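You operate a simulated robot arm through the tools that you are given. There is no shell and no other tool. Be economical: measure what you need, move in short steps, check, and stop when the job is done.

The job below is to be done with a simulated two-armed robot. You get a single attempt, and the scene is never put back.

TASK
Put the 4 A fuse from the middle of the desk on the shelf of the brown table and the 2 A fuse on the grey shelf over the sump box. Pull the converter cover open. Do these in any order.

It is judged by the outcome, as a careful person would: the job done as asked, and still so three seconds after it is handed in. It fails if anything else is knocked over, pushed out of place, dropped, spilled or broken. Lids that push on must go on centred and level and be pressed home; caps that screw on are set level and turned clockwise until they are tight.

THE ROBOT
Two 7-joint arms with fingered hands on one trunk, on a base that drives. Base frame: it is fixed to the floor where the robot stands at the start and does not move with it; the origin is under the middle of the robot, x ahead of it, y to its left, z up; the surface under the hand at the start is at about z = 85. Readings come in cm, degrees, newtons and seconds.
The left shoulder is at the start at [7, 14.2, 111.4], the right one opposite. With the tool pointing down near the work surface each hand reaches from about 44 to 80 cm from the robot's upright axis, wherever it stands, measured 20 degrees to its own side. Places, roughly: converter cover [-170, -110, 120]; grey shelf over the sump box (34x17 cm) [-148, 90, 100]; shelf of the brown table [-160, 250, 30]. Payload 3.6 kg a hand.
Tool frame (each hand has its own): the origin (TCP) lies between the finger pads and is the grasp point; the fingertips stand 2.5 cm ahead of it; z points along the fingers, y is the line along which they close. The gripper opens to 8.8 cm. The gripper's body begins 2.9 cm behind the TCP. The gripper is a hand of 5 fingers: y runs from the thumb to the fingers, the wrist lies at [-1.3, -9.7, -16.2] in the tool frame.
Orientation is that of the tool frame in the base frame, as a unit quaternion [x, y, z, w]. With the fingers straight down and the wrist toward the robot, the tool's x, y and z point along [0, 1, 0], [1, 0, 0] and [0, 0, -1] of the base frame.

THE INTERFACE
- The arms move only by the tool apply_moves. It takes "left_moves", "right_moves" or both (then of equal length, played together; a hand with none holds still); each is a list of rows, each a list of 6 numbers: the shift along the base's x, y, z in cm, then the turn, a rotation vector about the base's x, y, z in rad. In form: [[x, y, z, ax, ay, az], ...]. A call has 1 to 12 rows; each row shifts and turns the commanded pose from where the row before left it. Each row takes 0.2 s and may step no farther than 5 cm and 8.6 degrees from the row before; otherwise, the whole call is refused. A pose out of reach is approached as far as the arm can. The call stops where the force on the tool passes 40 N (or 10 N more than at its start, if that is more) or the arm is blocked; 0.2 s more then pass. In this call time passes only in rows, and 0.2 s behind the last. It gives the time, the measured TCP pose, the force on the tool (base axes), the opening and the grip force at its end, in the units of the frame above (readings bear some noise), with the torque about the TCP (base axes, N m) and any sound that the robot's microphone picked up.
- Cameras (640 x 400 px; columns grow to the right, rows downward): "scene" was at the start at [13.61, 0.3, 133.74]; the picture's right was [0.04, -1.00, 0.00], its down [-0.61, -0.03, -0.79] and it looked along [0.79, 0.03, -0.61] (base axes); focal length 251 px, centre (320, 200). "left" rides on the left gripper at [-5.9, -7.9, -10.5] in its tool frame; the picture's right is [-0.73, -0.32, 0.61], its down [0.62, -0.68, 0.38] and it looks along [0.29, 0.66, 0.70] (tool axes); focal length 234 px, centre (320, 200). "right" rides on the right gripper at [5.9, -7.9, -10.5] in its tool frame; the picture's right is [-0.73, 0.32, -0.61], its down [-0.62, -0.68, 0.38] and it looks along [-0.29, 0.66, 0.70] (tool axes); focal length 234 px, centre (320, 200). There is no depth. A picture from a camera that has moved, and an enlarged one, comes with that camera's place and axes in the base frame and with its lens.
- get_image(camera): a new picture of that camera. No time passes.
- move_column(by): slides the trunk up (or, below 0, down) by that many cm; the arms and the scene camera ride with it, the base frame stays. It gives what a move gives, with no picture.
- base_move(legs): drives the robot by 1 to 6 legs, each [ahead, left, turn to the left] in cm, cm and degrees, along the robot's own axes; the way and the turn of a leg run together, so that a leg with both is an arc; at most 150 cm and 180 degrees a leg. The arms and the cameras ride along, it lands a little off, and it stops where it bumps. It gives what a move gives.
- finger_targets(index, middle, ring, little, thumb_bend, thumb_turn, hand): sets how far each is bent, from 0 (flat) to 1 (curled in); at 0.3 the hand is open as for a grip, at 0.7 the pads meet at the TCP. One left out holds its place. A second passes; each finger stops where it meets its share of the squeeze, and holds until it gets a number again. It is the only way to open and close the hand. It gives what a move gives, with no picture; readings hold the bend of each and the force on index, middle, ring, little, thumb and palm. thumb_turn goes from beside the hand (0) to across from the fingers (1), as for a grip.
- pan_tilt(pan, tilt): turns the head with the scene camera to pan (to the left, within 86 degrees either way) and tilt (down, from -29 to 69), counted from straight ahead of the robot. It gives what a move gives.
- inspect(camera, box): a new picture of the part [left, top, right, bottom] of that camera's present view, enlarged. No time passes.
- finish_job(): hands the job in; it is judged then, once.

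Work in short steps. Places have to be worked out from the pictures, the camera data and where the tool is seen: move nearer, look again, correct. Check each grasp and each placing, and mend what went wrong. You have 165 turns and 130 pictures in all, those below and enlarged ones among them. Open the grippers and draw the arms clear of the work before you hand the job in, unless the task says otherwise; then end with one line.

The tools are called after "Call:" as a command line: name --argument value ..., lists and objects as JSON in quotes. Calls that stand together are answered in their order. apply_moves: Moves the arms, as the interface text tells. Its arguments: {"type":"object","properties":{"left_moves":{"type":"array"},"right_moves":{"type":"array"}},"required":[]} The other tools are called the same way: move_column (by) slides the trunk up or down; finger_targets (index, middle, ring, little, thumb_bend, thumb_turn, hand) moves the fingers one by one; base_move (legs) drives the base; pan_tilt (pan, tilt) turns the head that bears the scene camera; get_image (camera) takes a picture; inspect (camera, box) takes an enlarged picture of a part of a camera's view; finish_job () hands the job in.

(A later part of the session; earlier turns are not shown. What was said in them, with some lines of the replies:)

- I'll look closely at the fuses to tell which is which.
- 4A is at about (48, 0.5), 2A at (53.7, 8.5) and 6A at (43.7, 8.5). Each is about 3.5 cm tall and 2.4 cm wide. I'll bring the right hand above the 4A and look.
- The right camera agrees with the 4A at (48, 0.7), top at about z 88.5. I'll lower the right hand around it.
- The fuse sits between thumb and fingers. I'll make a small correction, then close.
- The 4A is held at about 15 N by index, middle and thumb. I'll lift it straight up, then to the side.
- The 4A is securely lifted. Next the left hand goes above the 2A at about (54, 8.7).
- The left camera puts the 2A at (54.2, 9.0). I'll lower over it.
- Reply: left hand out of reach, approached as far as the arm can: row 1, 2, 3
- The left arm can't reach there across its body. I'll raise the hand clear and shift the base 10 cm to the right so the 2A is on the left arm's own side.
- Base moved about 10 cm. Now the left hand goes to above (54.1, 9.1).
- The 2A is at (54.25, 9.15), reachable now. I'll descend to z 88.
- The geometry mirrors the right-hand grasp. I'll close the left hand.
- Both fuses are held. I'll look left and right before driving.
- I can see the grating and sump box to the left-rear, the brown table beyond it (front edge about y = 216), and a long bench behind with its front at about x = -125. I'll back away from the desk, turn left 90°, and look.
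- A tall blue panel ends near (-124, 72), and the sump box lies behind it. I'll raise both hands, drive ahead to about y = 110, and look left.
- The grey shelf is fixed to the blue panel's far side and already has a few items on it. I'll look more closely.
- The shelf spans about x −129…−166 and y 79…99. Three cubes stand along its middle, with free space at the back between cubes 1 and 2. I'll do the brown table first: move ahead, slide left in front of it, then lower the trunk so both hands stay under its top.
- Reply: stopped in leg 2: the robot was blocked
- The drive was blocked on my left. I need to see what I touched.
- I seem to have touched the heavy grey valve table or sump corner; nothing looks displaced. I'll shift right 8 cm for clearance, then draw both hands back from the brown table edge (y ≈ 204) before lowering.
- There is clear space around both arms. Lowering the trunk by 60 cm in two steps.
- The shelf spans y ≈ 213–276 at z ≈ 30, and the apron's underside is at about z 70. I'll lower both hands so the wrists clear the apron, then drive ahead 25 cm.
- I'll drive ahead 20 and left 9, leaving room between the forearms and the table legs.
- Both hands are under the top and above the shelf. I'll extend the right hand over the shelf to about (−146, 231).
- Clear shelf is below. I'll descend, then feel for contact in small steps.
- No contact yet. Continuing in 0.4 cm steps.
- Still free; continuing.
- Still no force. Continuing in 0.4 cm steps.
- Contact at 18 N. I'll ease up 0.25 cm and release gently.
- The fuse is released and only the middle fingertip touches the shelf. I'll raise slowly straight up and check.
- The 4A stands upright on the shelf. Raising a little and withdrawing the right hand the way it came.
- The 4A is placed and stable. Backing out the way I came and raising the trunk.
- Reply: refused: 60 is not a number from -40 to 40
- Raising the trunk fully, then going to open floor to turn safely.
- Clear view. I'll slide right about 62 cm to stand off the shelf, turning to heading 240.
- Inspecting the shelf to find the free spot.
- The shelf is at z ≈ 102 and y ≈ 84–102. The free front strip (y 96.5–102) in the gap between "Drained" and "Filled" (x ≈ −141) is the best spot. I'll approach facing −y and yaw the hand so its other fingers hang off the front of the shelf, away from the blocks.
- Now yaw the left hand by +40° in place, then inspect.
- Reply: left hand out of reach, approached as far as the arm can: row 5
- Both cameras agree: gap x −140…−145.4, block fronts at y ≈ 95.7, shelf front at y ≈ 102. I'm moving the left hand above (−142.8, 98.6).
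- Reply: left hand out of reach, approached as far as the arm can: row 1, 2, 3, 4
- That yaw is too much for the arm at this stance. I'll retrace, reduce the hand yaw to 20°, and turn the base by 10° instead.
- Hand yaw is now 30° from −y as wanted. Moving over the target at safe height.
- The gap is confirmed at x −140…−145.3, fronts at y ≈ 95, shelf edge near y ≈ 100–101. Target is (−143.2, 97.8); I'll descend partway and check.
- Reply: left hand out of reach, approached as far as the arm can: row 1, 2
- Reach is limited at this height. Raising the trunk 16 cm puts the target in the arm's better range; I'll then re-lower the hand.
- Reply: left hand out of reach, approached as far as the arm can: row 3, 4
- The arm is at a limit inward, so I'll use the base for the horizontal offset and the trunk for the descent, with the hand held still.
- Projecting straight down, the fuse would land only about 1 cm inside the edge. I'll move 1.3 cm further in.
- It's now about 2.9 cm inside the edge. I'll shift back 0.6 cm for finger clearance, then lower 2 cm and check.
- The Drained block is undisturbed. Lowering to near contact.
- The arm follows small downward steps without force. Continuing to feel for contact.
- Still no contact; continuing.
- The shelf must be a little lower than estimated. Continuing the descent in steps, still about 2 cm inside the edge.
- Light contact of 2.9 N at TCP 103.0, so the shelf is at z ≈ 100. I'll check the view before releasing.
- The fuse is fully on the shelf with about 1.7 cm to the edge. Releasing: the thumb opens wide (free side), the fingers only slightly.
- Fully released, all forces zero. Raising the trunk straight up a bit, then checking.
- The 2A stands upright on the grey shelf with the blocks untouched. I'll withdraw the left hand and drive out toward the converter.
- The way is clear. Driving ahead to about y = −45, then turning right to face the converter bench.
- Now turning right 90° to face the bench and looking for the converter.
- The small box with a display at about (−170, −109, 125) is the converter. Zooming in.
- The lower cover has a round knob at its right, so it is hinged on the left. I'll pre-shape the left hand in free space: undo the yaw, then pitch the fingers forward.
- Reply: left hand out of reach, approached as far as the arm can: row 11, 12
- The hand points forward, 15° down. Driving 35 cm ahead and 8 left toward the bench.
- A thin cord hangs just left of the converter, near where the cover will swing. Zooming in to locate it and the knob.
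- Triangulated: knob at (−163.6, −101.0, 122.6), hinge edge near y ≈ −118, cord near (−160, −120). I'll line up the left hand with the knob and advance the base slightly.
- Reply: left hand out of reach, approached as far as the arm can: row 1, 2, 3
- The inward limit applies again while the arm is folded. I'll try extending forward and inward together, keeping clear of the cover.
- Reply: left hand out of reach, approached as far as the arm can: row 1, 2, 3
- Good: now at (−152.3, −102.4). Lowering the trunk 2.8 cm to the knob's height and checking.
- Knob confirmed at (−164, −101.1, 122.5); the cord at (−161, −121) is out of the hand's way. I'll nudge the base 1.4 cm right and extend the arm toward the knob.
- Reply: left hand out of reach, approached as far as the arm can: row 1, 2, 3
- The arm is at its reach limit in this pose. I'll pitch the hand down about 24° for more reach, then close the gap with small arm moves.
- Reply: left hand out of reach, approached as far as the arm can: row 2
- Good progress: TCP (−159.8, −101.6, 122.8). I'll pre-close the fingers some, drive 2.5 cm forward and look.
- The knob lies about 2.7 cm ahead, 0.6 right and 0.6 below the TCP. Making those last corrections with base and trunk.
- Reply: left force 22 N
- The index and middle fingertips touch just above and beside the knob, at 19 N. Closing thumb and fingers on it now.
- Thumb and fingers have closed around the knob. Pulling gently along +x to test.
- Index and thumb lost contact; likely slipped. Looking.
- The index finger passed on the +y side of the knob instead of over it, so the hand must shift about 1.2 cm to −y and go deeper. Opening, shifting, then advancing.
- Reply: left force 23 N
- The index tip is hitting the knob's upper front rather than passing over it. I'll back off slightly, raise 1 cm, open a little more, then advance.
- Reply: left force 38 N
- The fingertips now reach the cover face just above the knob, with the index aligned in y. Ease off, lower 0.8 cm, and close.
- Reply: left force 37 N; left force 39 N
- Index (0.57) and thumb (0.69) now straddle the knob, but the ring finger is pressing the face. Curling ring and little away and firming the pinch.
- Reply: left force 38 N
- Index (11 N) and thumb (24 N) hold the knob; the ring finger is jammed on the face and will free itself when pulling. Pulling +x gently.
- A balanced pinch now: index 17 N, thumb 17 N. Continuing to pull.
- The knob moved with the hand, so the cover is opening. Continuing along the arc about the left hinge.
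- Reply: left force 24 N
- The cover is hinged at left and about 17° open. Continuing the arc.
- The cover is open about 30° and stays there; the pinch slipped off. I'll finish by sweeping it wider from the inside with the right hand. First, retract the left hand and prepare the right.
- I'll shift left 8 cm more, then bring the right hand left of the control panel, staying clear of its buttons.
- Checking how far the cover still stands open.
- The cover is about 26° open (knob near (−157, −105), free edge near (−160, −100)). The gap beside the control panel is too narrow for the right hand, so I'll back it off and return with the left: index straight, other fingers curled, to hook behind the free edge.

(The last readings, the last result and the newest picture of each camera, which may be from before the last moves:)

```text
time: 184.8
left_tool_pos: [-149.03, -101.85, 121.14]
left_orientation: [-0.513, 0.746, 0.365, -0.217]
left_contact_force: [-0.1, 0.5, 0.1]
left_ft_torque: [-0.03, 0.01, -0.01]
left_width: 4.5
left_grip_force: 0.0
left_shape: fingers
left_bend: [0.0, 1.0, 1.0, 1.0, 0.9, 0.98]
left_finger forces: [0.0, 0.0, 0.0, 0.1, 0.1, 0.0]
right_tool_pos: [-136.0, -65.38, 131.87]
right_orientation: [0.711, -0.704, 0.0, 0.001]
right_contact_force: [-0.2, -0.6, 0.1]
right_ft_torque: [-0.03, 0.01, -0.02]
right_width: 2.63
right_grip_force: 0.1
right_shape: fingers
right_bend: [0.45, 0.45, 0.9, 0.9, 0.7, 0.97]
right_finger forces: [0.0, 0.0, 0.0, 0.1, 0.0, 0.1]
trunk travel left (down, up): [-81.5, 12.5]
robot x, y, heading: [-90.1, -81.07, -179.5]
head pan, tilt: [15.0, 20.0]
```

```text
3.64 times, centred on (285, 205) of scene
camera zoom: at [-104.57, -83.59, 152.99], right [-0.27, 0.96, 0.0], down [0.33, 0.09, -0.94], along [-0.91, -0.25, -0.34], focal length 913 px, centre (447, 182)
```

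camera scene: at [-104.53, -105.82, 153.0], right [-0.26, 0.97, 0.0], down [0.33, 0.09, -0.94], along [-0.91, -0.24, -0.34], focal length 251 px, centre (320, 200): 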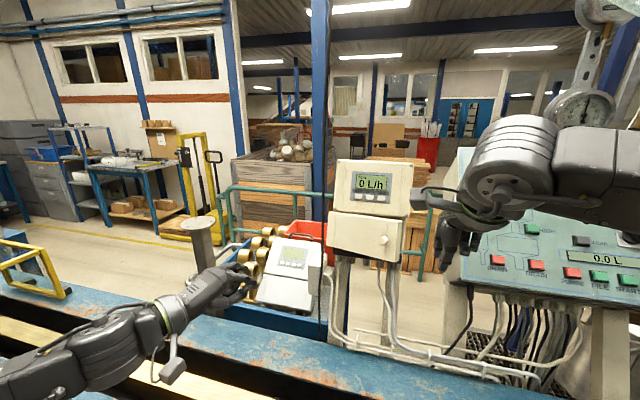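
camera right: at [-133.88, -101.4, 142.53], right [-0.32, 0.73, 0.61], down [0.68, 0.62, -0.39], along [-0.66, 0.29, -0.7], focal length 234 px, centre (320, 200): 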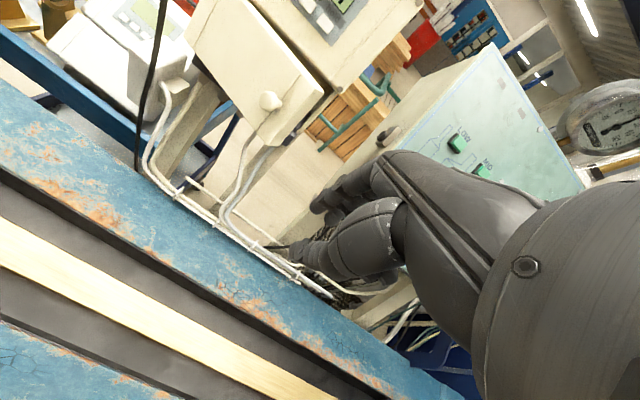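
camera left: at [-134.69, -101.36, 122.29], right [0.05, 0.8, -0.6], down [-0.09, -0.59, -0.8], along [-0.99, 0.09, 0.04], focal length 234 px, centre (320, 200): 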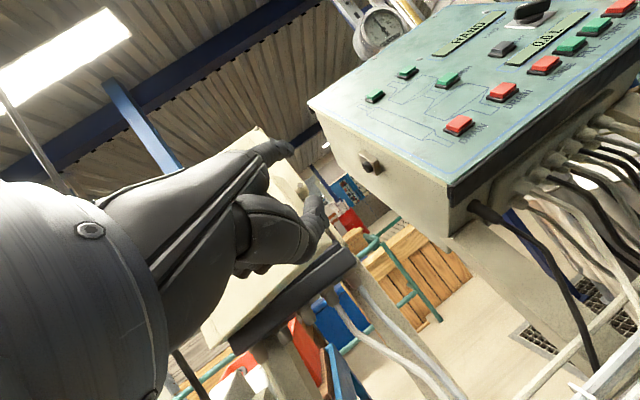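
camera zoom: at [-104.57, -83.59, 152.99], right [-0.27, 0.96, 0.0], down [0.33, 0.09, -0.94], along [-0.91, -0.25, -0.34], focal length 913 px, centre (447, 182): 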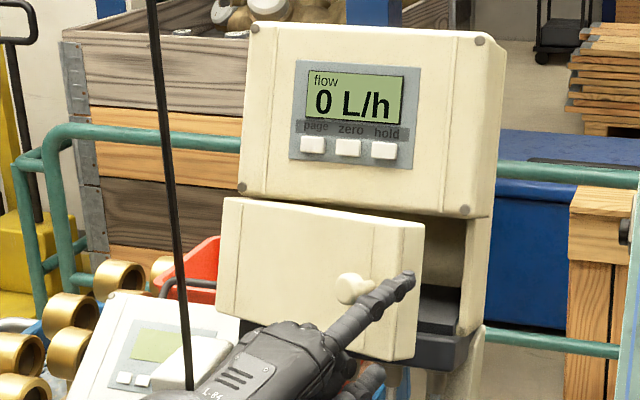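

The index tip is near (−155, −100, 127), just in front of the free edge but level with its top. I'll lower 5 cm and move 2.5 cm right so it can pass beside the edge, then advance.

Call:
move_column --by -5

Call:
base_move --legs '[[0, -3.0, -0.5]]'

Call:
apply_moves --left_moves '[[-2, 0, 0, 0, 0, 0]]'

Call:
inspect --camera "scene" --box '[220, 150, 350, 260]'

Call:
inspect --camera "left" --box '[200, 110, 440, 300]'

```text
time: 185.7
left_tool_pos: [-148.76, -102.13, 116.36]
left_orientation: [-0.513, 0.746, 0.365, -0.217]
left_contact_force: [0.0, 0.4, 0.8]
left_ft_torque: [-0.01, -0.02, 0.03]
left_width: 4.49
left_grip_force: 0.0
left_shape: fingers
left_bend: [0.0, 1.0, 1.0, 1.0, 0.9, 0.98]
left_finger forces: [0.0, 0.1, 0.0, 0.0, 0.1, 0.0]
right_tool_pos: [-135.81, -65.47, 126.82]
right_orientation: [0.711, -0.704, 0.0, 0.001]
right_contact_force: [0.4, 0.3, -0.3]
right_ft_torque: [0.02, -0.01, 0.01]
right_width: 2.62
right_grip_force: 0.1
right_shape: fingers
right_bend: [0.45, 0.45, 0.9, 0.9, 0.7, 0.97]
right_finger forces: [0.0, 0.1, 0.1, 0.0, 0.0, 0.0]
trunk travel left (down, up): [-76.5, 17.5]
robot x, y, heading: [-90.01, -81.15, -179.5]
head pan, tilt: [15.0, 20.0]
```

```text
time: 186.6
left_tool_pos: [-149.09, -99.28, 116.18]
left_orientation: [-0.511, 0.746, 0.368, -0.215]
left_contact_force: [0.3, -1.1, 0.4]
left_ft_torque: [0.02, 0.0, 0.0]
left_width: 4.5
left_grip_force: 0.3
left_shape: fingers
left_bend: [0.0, 1.0, 1.0, 1.0, 0.9, 0.98]
left_finger forces: [0.0, 0.0, 0.0, 0.0, 0.1, 0.0]
right_tool_pos: [-135.81, -62.88, 126.93]
right_orientation: [0.708, -0.706, -0.003, -0.001]
right_contact_force: [-0.3, -0.1, 0.7]
right_ft_torque: [0.01, 0.0, -0.01]
right_width: 2.61
right_grip_force: 0.0
right_shape: fingers
right_bend: [0.45, 0.45, 0.9, 0.9, 0.7, 0.97]
right_finger forces: [0.0, 0.1, 0.0, 0.0, 0.0, 0.1]
trunk travel left (down, up): [-76.5, 17.5]
robot x, y, heading: [-90.09, -77.85, 180.0]
head pan, tilt: [15.0, 20.0]
```

```text
time: 187.0
left_tool_pos: [-151.11, -98.74, 116.29]
left_orientation: [-0.511, 0.747, 0.366, -0.217]
left_contact_force: [0.6, -0.4, 0.3]
left_ft_torque: [-0.01, 0.0, 0.01]
left_width: 4.5
left_grip_force: 0.0
left_shape: fingers
left_bend: [0.0, 1.0, 1.0, 1.0, 0.9, 0.98]
left_finger forces: [0.1, 0.0, 0.0, 0.0, 0.1, 0.0]
right_tool_pos: [-135.88, -62.1, 126.83]
right_orientation: [0.708, -0.706, 0.0, 0.001]
right_contact_force: [0.3, 0.2, -0.2]
right_ft_torque: [-0.01, -0.02, -0.01]
right_width: 2.61
right_grip_force: 0.1
right_shape: fingers
right_bend: [0.45, 0.45, 0.9, 0.9, 0.7, 0.97]
right_finger forces: [0.0, 0.0, 0.1, 0.0, 0.0, 0.0]
trunk travel left (down, up): [-76.5, 17.5]
robot x, y, heading: [-90.43, -77.88, 179.7]
head pan, tilt: [15.0, 20.0]
```

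```text
3.64 times, centred on (285, 205) of scene
camera zoom: at [-104.53, -80.53, 148.0], right [-0.26, 0.97, 0.0], down [0.33, 0.09, -0.94], along [-0.91, -0.24, -0.34], focal length 913 px, centre (447, 182)
```

zoom: 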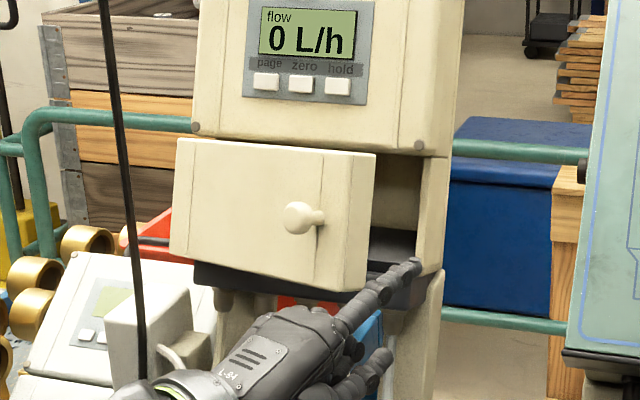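

```text
2.11 times, centred on (320, 205) of left
camera zoom: at [-136.84, -98.22, 117.29], right [0.05, 0.8, -0.6], down [-0.09, -0.59, -0.8], along [-0.99, 0.1, 0.04], focal length 493 px, centre (320, 190)
```

zoom: 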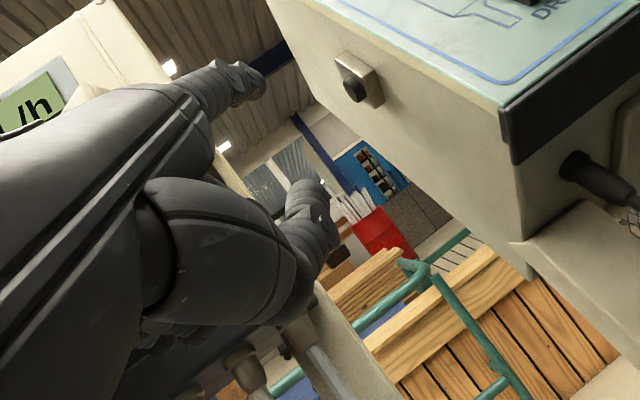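

The index tip is at (−154.8, −95.9, 123), clear to the right of the free edge. I'll lower 4 cm so the curled fingers stay below the cover, then advance in steps.

Call:
move_column --by -4

Call:
apply_moves --left_moves '[[-2, 0, 0, 0, 0, 0], [-2, 0, 0, 0, 0, 0], [-1.5, 0, 0, 0, 0, 0], [-1.5, 0, 0, 0, 0, 0]]'

Call:
inspect --camera "scene" --box '[220, 140, 350, 250]'

```text
time: 187.8
left_tool_pos: [-151.08, -98.87, 112.36]
left_orientation: [-0.51, 0.747, 0.366, -0.217]
left_contact_force: [0.1, 0.1, -0.1]
left_ft_torque: [0.01, -0.01, -0.01]
left_width: 4.48
left_grip_force: 0.0
left_shape: fingers
left_bend: [0.0, 1.0, 1.0, 1.0, 0.9, 0.98]
left_finger forces: [0.1, 0.0, 0.0, 0.0, 0.0, 0.0]
right_tool_pos: [-135.79, -62.28, 122.95]
right_orientation: [0.708, -0.706, -0.001, 0.001]
right_contact_force: [1.2, 0.1, -0.5]
right_ft_torque: [0.0, 0.02, 0.01]
right_width: 2.62
right_grip_force: 0.1
right_shape: fingers
right_bend: [0.45, 0.45, 0.9, 0.9, 0.7, 0.97]
right_finger forces: [0.1, 0.0, 0.0, 0.1, 0.0, 0.1]
trunk travel left (down, up): [-72.5, 21.5]
robot x, y, heading: [-90.41, -78.3, 179.9]
head pan, tilt: [15.0, 20.0]
```

```text
time: 188.8
left_tool_pos: [-158.25, -98.7, 112.12]
left_orientation: [-0.511, 0.747, 0.366, -0.216]
left_contact_force: [-0.5, 0.4, 0.1]
left_ft_torque: [-0.04, 0.0, -0.02]
left_width: 4.48
left_grip_force: 0.1
left_shape: fingers
left_bend: [0.0, 1.0, 1.0, 1.0, 0.9, 0.98]
left_finger forces: [0.0, 0.0, 0.1, 0.1, 0.0, 0.0]
right_tool_pos: [-135.75, -62.2, 122.9]
right_orientation: [0.708, -0.706, -0.001, 0.0]
right_contact_force: [0.7, -0.1, 0.5]
right_ft_torque: [0.0, 0.0, 0.01]
right_width: 2.61
right_grip_force: 0.0
right_shape: fingers
right_bend: [0.45, 0.45, 0.9, 0.9, 0.7, 0.97]
right_finger forces: [0.0, 0.1, 0.0, 0.0, 0.0, 0.1]
trunk travel left (down, up): [-72.5, 21.5]
robot x, y, heading: [-90.06, -78.04, 179.9]
head pan, tilt: [15.0, 20.0]
```

```text
3.64 times, centred on (285, 195) of scene
camera zoom: at [-104.51, -80.59, 144.0], right [-0.26, 0.97, 0.0], down [0.33, 0.09, -0.94], along [-0.91, -0.24, -0.34], focal length 913 px, centre (447, 218)
```

zoom: 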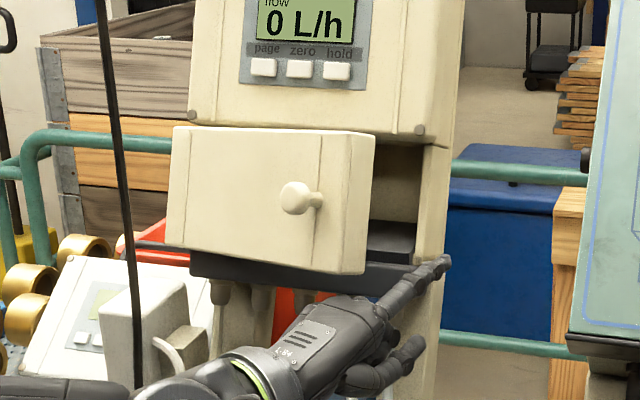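

The cover's bottom is actually near z 120, so the tip is just below it. Raising 4 cm puts the index beside the opening; then I sweep −y to swing the cover.

Call:
move_column --by 4.5

Call:
apply_moves --left_moves '[[0, -1, 0, 0, 0, 0], [0, -1.2, 0, 0, 0, 0], [0.2, -1.2, 0, 0, 0, 0], [0.3, -1.2, 0, 0, 0, 0]]'

Call:
inspect --camera "scene" --box '[220, 140, 350, 250]'

```text
time: 189.4
left_tool_pos: [-157.91, -98.79, 113.94]
left_orientation: [-0.514, 0.751, 0.358, -0.207]
left_contact_force: [0.3, -1.5, -7.3]
left_ft_torque: [0.33, 0.12, -0.01]
left_width: 4.49
left_grip_force: 3.0
left_shape: fingers
left_bend: [0.0, 1.0, 1.0, 1.0, 0.9, 0.98]
left_finger forces: [0.0, 0.1, 6.6, 0.0, 0.0, 0.0]
right_tool_pos: [-135.78, -62.29, 125.71]
right_orientation: [0.708, -0.707, 0.0, 0.001]
right_contact_force: [0.9, 0.0, 0.7]
right_ft_torque: [-0.01, 0.0, 0.02]
right_width: 2.65
right_grip_force: 0.1
right_shape: fingers
right_bend: [0.45, 0.45, 0.9, 0.9, 0.7, 0.97]
right_finger forces: [0.0, 0.0, 0.0, 0.0, 0.1, 0.0]
trunk travel left (down, up): [-75.3, 18.7]
robot x, y, heading: [-90.27, -78.03, 179.8]
head pan, tilt: [15.0, 20.0]
stopped: the force on the tool passed its limit at 55 N (the readings are from after the stop); the commanded pose is now the measured one
```

```text
time: 190.1
left_tool_pos: [-157.74, -100.51, 113.73]
left_orientation: [-0.509, 0.756, 0.356, -0.205]
left_contact_force: [0.9, 0.6, -2.0]
left_ft_torque: [0.0, 0.11, 0.0]
left_width: 4.49
left_grip_force: 1.7
left_shape: fingers
left_bend: [0.0, 1.0, 1.0, 1.0, 0.9, 0.98]
left_finger forces: [0.1, 3.2, 0.1, 0.1, 0.1, 0.0]
right_tool_pos: [-135.4, -61.97, 125.68]
right_orientation: [-0.707, 0.708, 0.001, -0.002]
right_contact_force: [0.5, 0.1, 1.1]
right_ft_torque: [0.02, 0.0, -0.03]
right_width: 2.62
right_grip_force: 0.2
right_shape: fingers
right_bend: [0.45, 0.45, 0.9, 0.9, 0.7, 0.97]
right_finger forces: [0.0, 0.1, 0.0, 0.0, 0.1, 0.1]
trunk travel left (down, up): [-75.3, 18.7]
robot x, y, heading: [-90.3, -78.0, 180.1]
head pan, tilt: [15.0, 20.0]
stopped in row 3 (left hand): the force on the tool passed its limit at 44 N (the readings are from after the stop); the commanded pose is now the measured one
```

```text
3.64 times, centred on (285, 195) of scene
camera zoom: at [-104.26, -80.5, 146.81], right [-0.26, 0.97, 0.0], down [0.33, 0.09, -0.94], along [-0.91, -0.24, -0.34], focal length 913 px, centre (447, 218)
```

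zoom: 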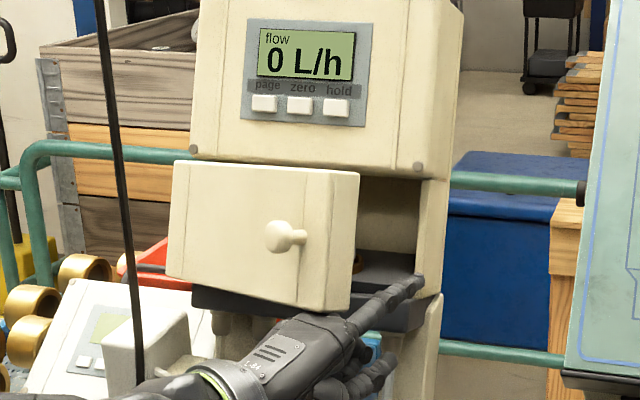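

The curled fingers catch under the cover, so I'll change tactics: lower, straighten all fingers, and bring them up from below behind the cover's inner face, then pull it outward.

Call:
move_column --by -6

Call:
finger_targets --hand "left" --index 0.0 --middle 0.0 --ring 0.0 --little 0.0 --thumb_bend 0.9

Call:
apply_moves --left_moves '[[0, -1.0, 0, 0, 0, 0]]'

Call:
inspect --camera "scene" --box '[220, 120, 350, 230]'

Call:
get_image --camera "left"

```text
time: 191.1
left_tool_pos: [-157.76, -100.53, 107.85]
left_orientation: [-0.509, 0.757, 0.356, -0.205]
left_contact_force: [0.4, -0.8, -0.3]
left_ft_torque: [-0.01, -0.01, -0.01]
left_width: 4.47
left_grip_force: 0.1
left_shape: fingers
left_bend: [0.0, 1.0, 1.0, 1.0, 0.9, 0.98]
left_finger forces: [0.1, 0.1, 0.0, 0.1, 0.0, 0.1]
right_tool_pos: [-135.57, -62.0, 119.65]
right_orientation: [0.707, -0.707, 0.0, 0.002]
right_contact_force: [0.3, -0.2, 0.0]
right_ft_torque: [0.0, 0.01, 0.0]
right_width: 2.62
right_grip_force: 0.1
right_shape: fingers
right_bend: [0.45, 0.45, 0.9, 0.9, 0.7, 0.97]
right_finger forces: [0.0, 0.0, 0.0, 0.1, 0.1, 0.1]
trunk travel left (down, up): [-69.3, 24.7]
robot x, y, heading: [-90.2, -78.11, 180.0]
head pan, tilt: [15.0, 20.0]
```

```text
time: 192.1
left_tool_pos: [-157.89, -100.61, 107.72]
left_orientation: [-0.509, 0.756, 0.356, -0.205]
left_contact_force: [-0.5, 0.7, 0.0]
left_ft_torque: [0.0, 0.01, -0.01]
left_width: 4.49
left_grip_force: 0.1
left_shape: fingers
left_bend: [0.0, 0.0, 0.0, 0.0, 0.9, 0.98]
left_finger forces: [0.0, 0.1, 0.0, 0.0, 0.1, 0.1]
right_tool_pos: [-135.67, -61.98, 119.71]
right_orientation: [0.707, -0.707, -0.001, 0.002]
right_contact_force: [-0.3, 0.0, 0.0]
right_ft_torque: [-0.02, 0.0, 0.01]
right_width: 2.63
right_grip_force: 0.0
right_shape: fingers
right_bend: [0.45, 0.45, 0.9, 0.9, 0.7, 0.97]
right_finger forces: [0.1, 0.0, 0.0, 0.0, 0.0, 0.0]
trunk travel left (down, up): [-69.3, 24.7]
robot x, y, heading: [-90.32, -78.18, 179.7]
head pan, tilt: [15.0, 20.0]
```

```text
time: 192.5
left_tool_pos: [-157.84, -101.57, 107.78]
left_orientation: [-0.509, 0.756, 0.358, -0.204]
left_contact_force: [0.1, -0.2, -0.5]
left_ft_torque: [0.01, 0.02, -0.01]
left_width: 4.47
left_grip_force: 0.1
left_shape: fingers
left_bend: [0.0, 0.0, 0.0, 0.0, 0.9, 0.98]
left_finger forces: [0.0, 0.1, 0.0, 0.0, 0.1, 0.0]
right_tool_pos: [-135.72, -62.05, 119.65]
right_orientation: [-0.707, 0.707, 0.001, -0.002]
right_contact_force: [-0.1, -0.2, -0.4]
right_ft_torque: [0.0, 0.01, 0.01]
right_width: 2.61
right_grip_force: 0.1
right_shape: fingers
right_bend: [0.45, 0.45, 0.9, 0.9, 0.7, 0.97]
right_finger forces: [0.1, 0.1, 0.0, 0.0, 0.0, 0.1]
trunk travel left (down, up): [-69.3, 24.7]
robot x, y, heading: [-90.36, -77.96, 179.7]
head pan, tilt: [15.0, 20.0]
```

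```text
3.64 times, centred on (285, 175) of scene
camera zoom: at [-104.34, -80.6, 140.78], right [-0.26, 0.97, 0.0], down [0.33, 0.09, -0.94], along [-0.91, -0.24, -0.34], focal length 913 px, centre (447, 291)
```

zoom: 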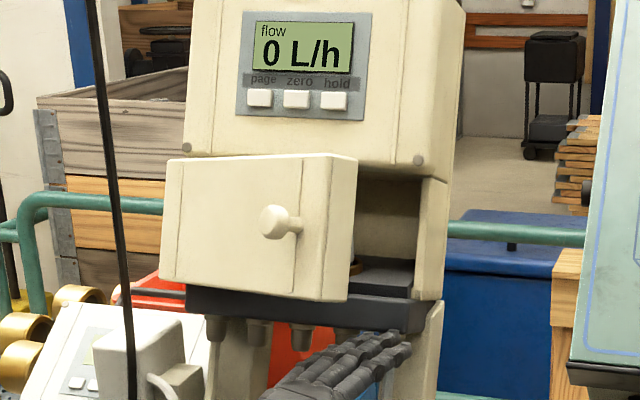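

```text
11 pictures are left
camera left: at [-143.46, -101.29, 109.21], right [0.08, 0.79, -0.6], down [-0.08, -0.6, -0.8], along [-0.99, 0.11, 0.02], focal length 234 px, centre (320, 200)
```

left: 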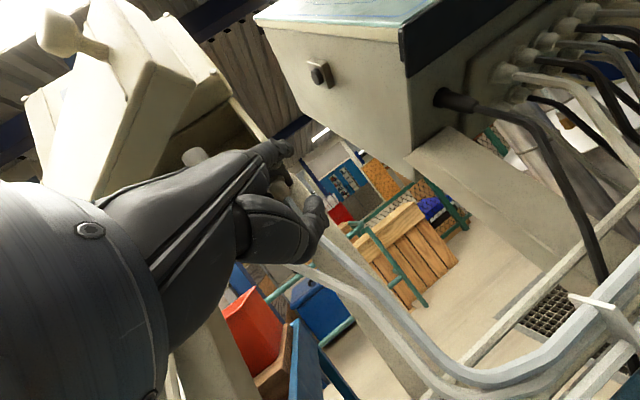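

The cover is now about 40–45° open, and the wedge behind it is clear. I'll move out 1.5 cm to clear the black base lip and raise the fingers up behind the cover.

Call:
apply_moves --left_moves '[[1.5, 0.5, 0, 0, 0, 0]]'

Call:
move_column --by 8

Call:
inspect --camera "scene" --box '[220, 140, 350, 250]'

```text
time: 192.9
left_tool_pos: [-156.33, -101.11, 107.86]
left_orientation: [-0.509, 0.756, 0.357, -0.205]
left_contact_force: [0.2, 0.4, -0.1]
left_ft_torque: [-0.01, 0.0, -0.02]
left_width: 4.48
left_grip_force: 0.1
left_shape: fingers
left_bend: [0.0, 0.0, 0.0, 0.0, 0.9, 0.98]
left_finger forces: [0.0, 0.1, 0.0, 0.0, 0.0, 0.1]
right_tool_pos: [-135.54, -62.14, 119.73]
right_orientation: [0.707, -0.707, -0.002, 0.001]
right_contact_force: [0.7, -0.2, -0.1]
right_ft_torque: [-0.03, 0.0, -0.01]
right_width: 2.61
right_grip_force: 0.1
right_shape: fingers
right_bend: [0.45, 0.45, 0.9, 0.9, 0.7, 0.97]
right_finger forces: [0.0, 0.0, 0.0, 0.1, 0.0, 0.1]
trunk travel left (down, up): [-69.3, 24.7]
robot x, y, heading: [-90.02, -78.06, 179.9]
head pan, tilt: [15.0, 20.0]
```

```text
time: 193.9
left_tool_pos: [-155.96, -101.03, 114.57]
left_orientation: [-0.51, 0.761, 0.35, -0.197]
left_contact_force: [1.6, -1.1, -4.9]
left_ft_torque: [0.09, 0.12, 0.03]
left_width: 4.49
left_grip_force: 3.7
left_shape: fingers
left_bend: [0.0, 0.0, 0.0, 0.0, 0.9, 0.98]
left_finger forces: [0.0, 0.0, 3.3, 0.0, 0.1, 4.5]
right_tool_pos: [-135.63, -62.03, 127.33]
right_orientation: [-0.707, 0.707, 0.0, -0.001]
right_contact_force: [-0.2, -0.4, 0.3]
right_ft_torque: [0.0, 0.03, -0.04]
right_width: 2.64
right_grip_force: 0.0
right_shape: fingers
right_bend: [0.45, 0.45, 0.9, 0.9, 0.7, 0.97]
right_finger forces: [0.0, 0.0, 0.0, 0.0, 0.1, 0.1]
trunk travel left (down, up): [-76.9, 17.1]
robot x, y, heading: [-90.5, -78.4, 179.8]
head pan, tilt: [15.0, 20.0]
stopped: the force on the tool passed its limit at 50 N (the readings are from after the stop); the commanded pose is now the measured one
```

```text
3.64 times, centred on (285, 195) of scene
camera zoom: at [-104.36, -80.59, 148.43], right [-0.26, 0.97, 0.0], down [0.33, 0.09, -0.94], along [-0.91, -0.24, -0.34], focal length 913 px, centre (447, 218)
```

zoom: 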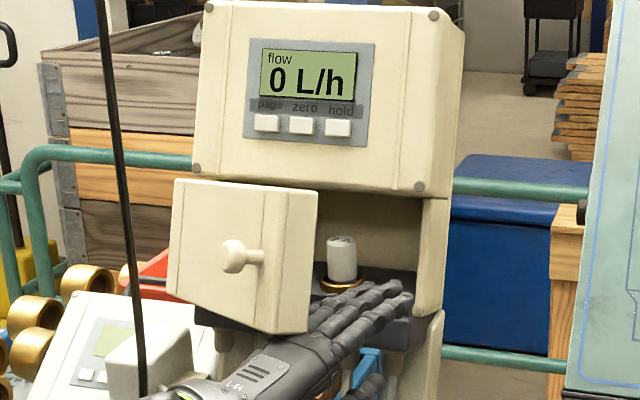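

Very good: the cover is now roughly 55° open, the interior is visible, and my fingers are behind the free edge. Now sweeping outward and to the left, away from the interior.

Call:
apply_moves --left_moves '[[0.3, -0.5, -0.5, 0, 0, 0], [0.5, -0.9, 0, 0, 0, 0], [0.5, -0.9, 0, 0, 0, 0], [0.5, -0.9, 0, 0, 0, 0], [0.5, -0.9, 0, 0, 0, 0], [0.4, -0.9, 0, 0, 0, 0]]'

Call:
inspect --camera "scene" --box '[220, 140, 350, 250]'

```text
time: 195.3
left_tool_pos: [-153.32, -105.99, 114.19]
left_orientation: [-0.511, 0.76, 0.349, -0.2]
left_contact_force: [0.4, -1.4, -0.9]
left_ft_torque: [0.01, -0.02, -0.03]
left_width: 4.46
left_grip_force: 0.4
left_shape: fingers
left_bend: [0.0, 0.0, 0.0, 0.0, 0.9, 0.98]
left_finger forces: [0.7, 0.0, 0.1, 0.1, 0.0, 0.0]
right_tool_pos: [-135.63, -62.13, 127.3]
right_orientation: [0.707, -0.707, -0.002, 0.002]
right_contact_force: [-0.3, 1.1, -0.4]
right_ft_torque: [-0.02, -0.01, -0.02]
right_width: 2.62
right_grip_force: 0.1
right_shape: fingers
right_bend: [0.45, 0.45, 0.9, 0.9, 0.7, 0.97]
right_finger forces: [0.0, 0.0, 0.1, 0.0, 0.0, 0.0]
trunk travel left (down, up): [-76.9, 17.1]
robot x, y, heading: [-90.39, -78.02, 179.7]
head pan, tilt: [15.0, 20.0]
```

```text
3.64 times, centred on (285, 195) of scene
camera zoom: at [-104.31, -80.57, 148.39], right [-0.26, 0.97, 0.0], down [0.33, 0.09, -0.94], along [-0.91, -0.24, -0.34], focal length 913 px, centre (447, 218)
```

zoom: 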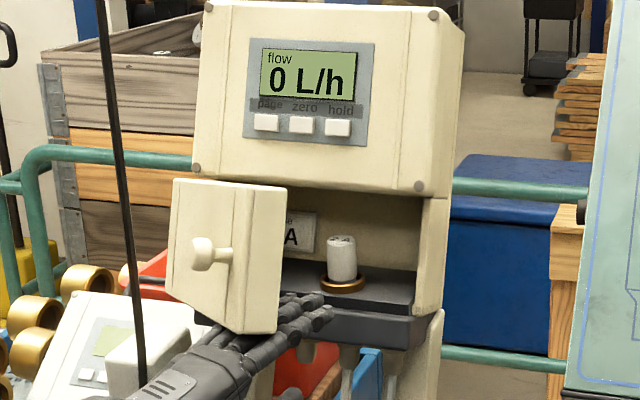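

About 65° open. Continuing the sweep left a few more centimetres.

Call:
apply_moves --left_moves '[[0.3, -0.9, 0, 0, 0, 0], [0.3, -0.9, 0, 0, 0, 0], [0.2, -0.9, 0, 0, 0, 0], [0.2, -0.9, 0, 0, 0, 0], [0.1, -0.9, 0, 0, 0, 0], [0, -0.8, 0, 0, 0, 0]]'

Call:
inspect --camera "scene" --box '[200, 140, 350, 260]'

```text
time: 196.7
left_tool_pos: [-151.28, -109.67, 114.3]
left_orientation: [-0.513, 0.758, 0.348, -0.202]
left_contact_force: [0.3, -0.4, -1.3]
left_ft_torque: [0.08, -0.07, 0.01]
left_width: 4.44
left_grip_force: 0.4
left_shape: fingers
left_bend: [0.0, 0.0, 0.0, 0.01, 0.9, 0.98]
left_finger forces: [0.1, 0.0, 0.0, 1.5, 0.0, 0.0]
left hand out of reach, approached as far as the arm can: row 4, 5, 6
right_tool_pos: [-135.71, -62.05, 127.25]
right_orientation: [-0.707, 0.707, 0.0, -0.001]
right_contact_force: [0.6, 0.0, -0.9]
right_ft_torque: [0.01, -0.03, 0.0]
right_width: 2.62
right_grip_force: 0.1
right_shape: fingers
right_bend: [0.45, 0.45, 0.9, 0.9, 0.7, 0.97]
right_finger forces: [0.0, 0.0, 0.1, 0.0, 0.0, 0.0]
trunk travel left (down, up): [-76.9, 17.1]
robot x, y, heading: [-90.1, -78.32, 180.0]
head pan, tilt: [15.0, 20.0]
```

```text
3.33 times, centred on (275, 200) of scene
camera zoom: at [-104.37, -80.56, 148.38], right [-0.26, 0.97, 0.0], down [0.33, 0.09, -0.94], along [-0.91, -0.24, -0.34], focal length 837 px, centre (470, 200)
```

zoom: 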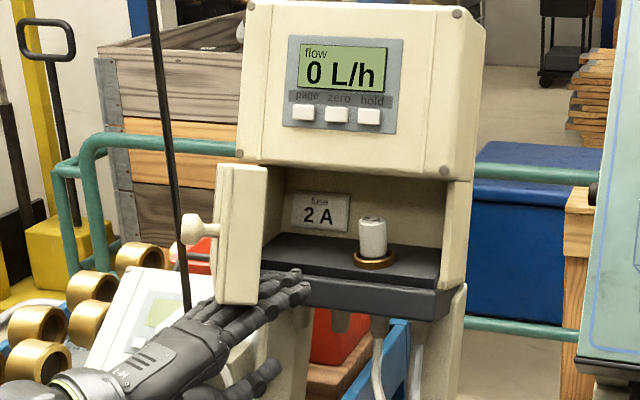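

The cover is wide open at about 90°, with the interior fully exposed. Lowering the hand free of it, then backing straight away.

Call:
move_column --by -5

Call:
apply_moves --left_moves '[[2, 0.5, 0, 0, 0, 0], [4, 0, 0, 0, 0, 0], [4, 0, 0, 0, 0, 0]]'

Call:
base_move --legs '[[-30, 0, 0]]'

Call:
inspect --camera "scene" --box '[240, 140, 400, 260]'

```text
time: 197.6
left_tool_pos: [-151.22, -109.61, 109.38]
left_orientation: [-0.512, 0.759, 0.348, -0.2]
left_contact_force: [-0.6, -0.1, 0.5]
left_ft_torque: [0.01, 0.04, 0.03]
left_width: 4.49
left_grip_force: 0.0
left_shape: fingers
left_bend: [0.0, 0.0, 0.0, 0.0, 0.9, 0.98]
left_finger forces: [0.0, 0.0, 0.0, 0.0, 0.1, 0.0]
right_tool_pos: [-135.58, -62.07, 122.3]
right_orientation: [0.707, -0.707, -0.001, 0.002]
right_contact_force: [-0.1, -0.2, 1.3]
right_ft_torque: [-0.01, -0.02, 0.02]
right_width: 2.62
right_grip_force: 0.1
right_shape: fingers
right_bend: [0.45, 0.45, 0.9, 0.9, 0.7, 0.97]
right_finger forces: [0.0, 0.0, 0.0, 0.0, 0.0, 0.1]
trunk travel left (down, up): [-71.9, 22.1]
robot x, y, heading: [-90.28, -78.05, 179.9]
head pan, tilt: [15.0, 20.0]
```

```text
time: 198.4
left_tool_pos: [-141.52, -109.0, 109.32]
left_orientation: [-0.513, 0.758, 0.35, -0.2]
left_contact_force: [0.0, 0.0, 0.0]
left_ft_torque: [0.01, -0.01, -0.03]
left_width: 4.48
left_grip_force: 0.0
left_shape: fingers
left_bend: [0.0, 0.0, 0.0, 0.0, 0.9, 0.98]
left_finger forces: [0.0, 0.0, 0.0, 0.0, 0.1, 0.0]
left hand out of reach, approached as far as the arm can: row 3
right_tool_pos: [-135.6, -62.0, 122.33]
right_orientation: [-0.707, 0.707, 0.001, -0.002]
right_contact_force: [0.2, 0.4, 0.8]
right_ft_torque: [-0.05, -0.02, -0.01]
right_width: 2.61
right_grip_force: 0.1
right_shape: fingers
right_bend: [0.45, 0.45, 0.9, 0.9, 0.7, 0.97]
right_finger forces: [0.1, 0.0, 0.0, 0.0, 0.1, 0.2]
trunk travel left (down, up): [-71.9, 22.1]
robot x, y, heading: [-90.42, -78.44, 179.9]
head pan, tilt: [15.0, 20.0]
```

```text
time: 200.5
left_tool_pos: [-111.59, -109.11, 109.29]
left_orientation: [-0.513, 0.758, 0.349, -0.2]
left_contact_force: [-0.8, 1.0, -0.2]
left_ft_torque: [0.01, -0.02, -0.01]
left_width: 4.49
left_grip_force: 0.0
left_shape: fingers
left_bend: [0.0, 0.0, 0.0, 0.0, 0.9, 0.98]
left_finger forces: [0.1, 0.0, 0.0, 0.0, 0.1, 0.0]
right_tool_pos: [-105.68, -62.17, 122.25]
right_orientation: [0.708, -0.706, 0.0, 0.001]
right_contact_force: [0.0, -0.4, -0.1]
right_ft_torque: [0.01, 0.02, -0.01]
right_width: 2.6
right_grip_force: 0.1
right_shape: fingers
right_bend: [0.45, 0.45, 0.9, 0.9, 0.7, 0.97]
right_finger forces: [0.0, 0.0, 0.0, 0.0, 0.1, 0.1]
trunk travel left (down, up): [-71.9, 22.1]
robot x, y, heading: [-60.53, -78.29, 180.2]
head pan, tilt: [15.0, 20.0]
```

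```text
3.33 times, centred on (320, 200) of scene
camera zoom: at [-74.34, -80.63, 143.37], right [-0.26, 0.97, 0.0], down [0.33, 0.09, -0.94], along [-0.91, -0.24, -0.34], focal length 837 px, centre (320, 200)
```

zoom: 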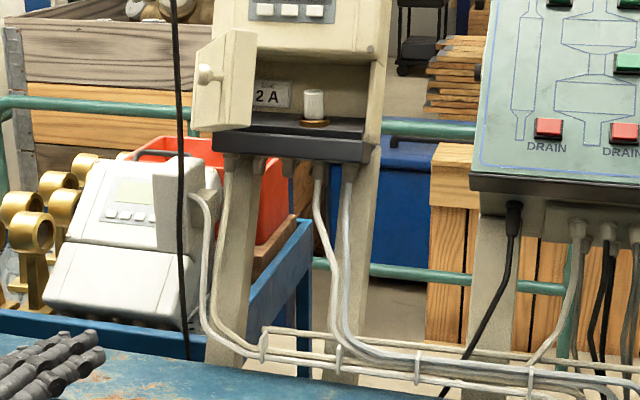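

The cover stays wide open (about 75–90°) and both hands are clear. Opening both hands before handing in.

Call:
finger_targets --hand "left" --index 0.3 --middle 0.3 --ring 0.3 --little 0.3 --thumb_bend 0.3

Call:
finger_targets --hand "right" --index 0.3 --middle 0.3 --ring 0.3 --little 0.3 --thumb_bend 0.3

Call:
inspect --camera "scene" --box '[240, 140, 400, 260]'

```text
time: 201.5
left_tool_pos: [-111.55, -109.04, 109.2]
left_orientation: [-0.514, 0.758, 0.348, -0.2]
left_contact_force: [0.7, -0.7, 0.0]
left_ft_torque: [-0.01, 0.0, 0.03]
left_width: 8.45
left_grip_force: 0.1
left_shape: fingers
left_bend: [0.3, 0.3, 0.3, 0.3, 0.3, 0.98]
left_finger forces: [0.1, 0.0, 0.1, 0.0, 0.0, 0.0]
right_tool_pos: [-105.51, -62.25, 122.27]
right_orientation: [0.708, -0.706, 0.0, 0.001]
right_contact_force: [-0.2, 0.7, 0.5]
right_ft_torque: [-0.02, -0.01, -0.02]
right_width: 2.6
right_grip_force: 0.1
right_shape: fingers
right_bend: [0.45, 0.45, 0.9, 0.9, 0.7, 0.97]
right_finger forces: [0.1, 0.1, 0.1, 0.0, 0.0, 0.0]
trunk travel left (down, up): [-71.9, 22.1]
robot x, y, heading: [-59.9, -78.04, 179.8]
head pan, tilt: [15.0, 20.0]
```

```text
time: 202.5
left_tool_pos: [-111.46, -109.22, 109.4]
left_orientation: [-0.514, 0.758, 0.347, -0.2]
left_contact_force: [0.0, -0.7, 0.0]
left_ft_torque: [0.01, -0.01, 0.01]
left_width: 8.48
left_grip_force: 0.1
left_shape: fingers
left_bend: [0.3, 0.3, 0.3, 0.3, 0.3, 0.98]
left_finger forces: [0.1, 0.0, 0.1, 0.0, 0.1, 0.1]
right_tool_pos: [-105.59, -62.38, 122.22]
right_orientation: [0.708, -0.706, 0.0, 0.001]
right_contact_force: [-0.1, 0.1, -0.3]
right_ft_torque: [0.04, -0.05, 0.01]
right_width: 8.43
right_grip_force: 0.0
right_shape: fingers
right_bend: [0.3, 0.3, 0.3, 0.3, 0.3, 0.97]
right_finger forces: [0.0, 0.0, 0.0, 0.0, 0.0, 0.0]
trunk travel left (down, up): [-71.9, 22.1]
robot x, y, heading: [-59.87, -78.45, 179.9]
head pan, tilt: [15.0, 20.0]
```

```text
3.33 times, centred on (320, 200) of scene
camera zoom: at [-74.26, -80.63, 143.39], right [-0.26, 0.97, 0.0], down [0.33, 0.09, -0.94], along [-0.91, -0.24, -0.34], focal length 837 px, centre (320, 200)
```

zoom: 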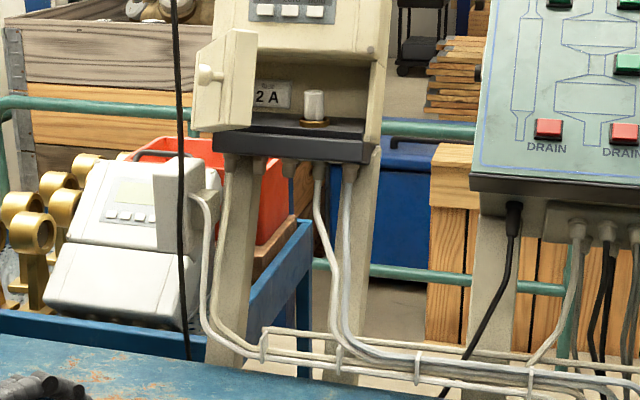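

The cover stays open, both fuses are placed, and both hands are open and clear. Handing in.

Call:
finish_job

```text
The job is handed in.
```

All three parts are done: the 4 A fuse stands on the brown table's shelf, the 2 A fuse stands on the grey shelf over the sump box, and the converter cover is pulled wide open. While driving, the base touched the grey valve table or sump corner once, and I saw nothing displaced.
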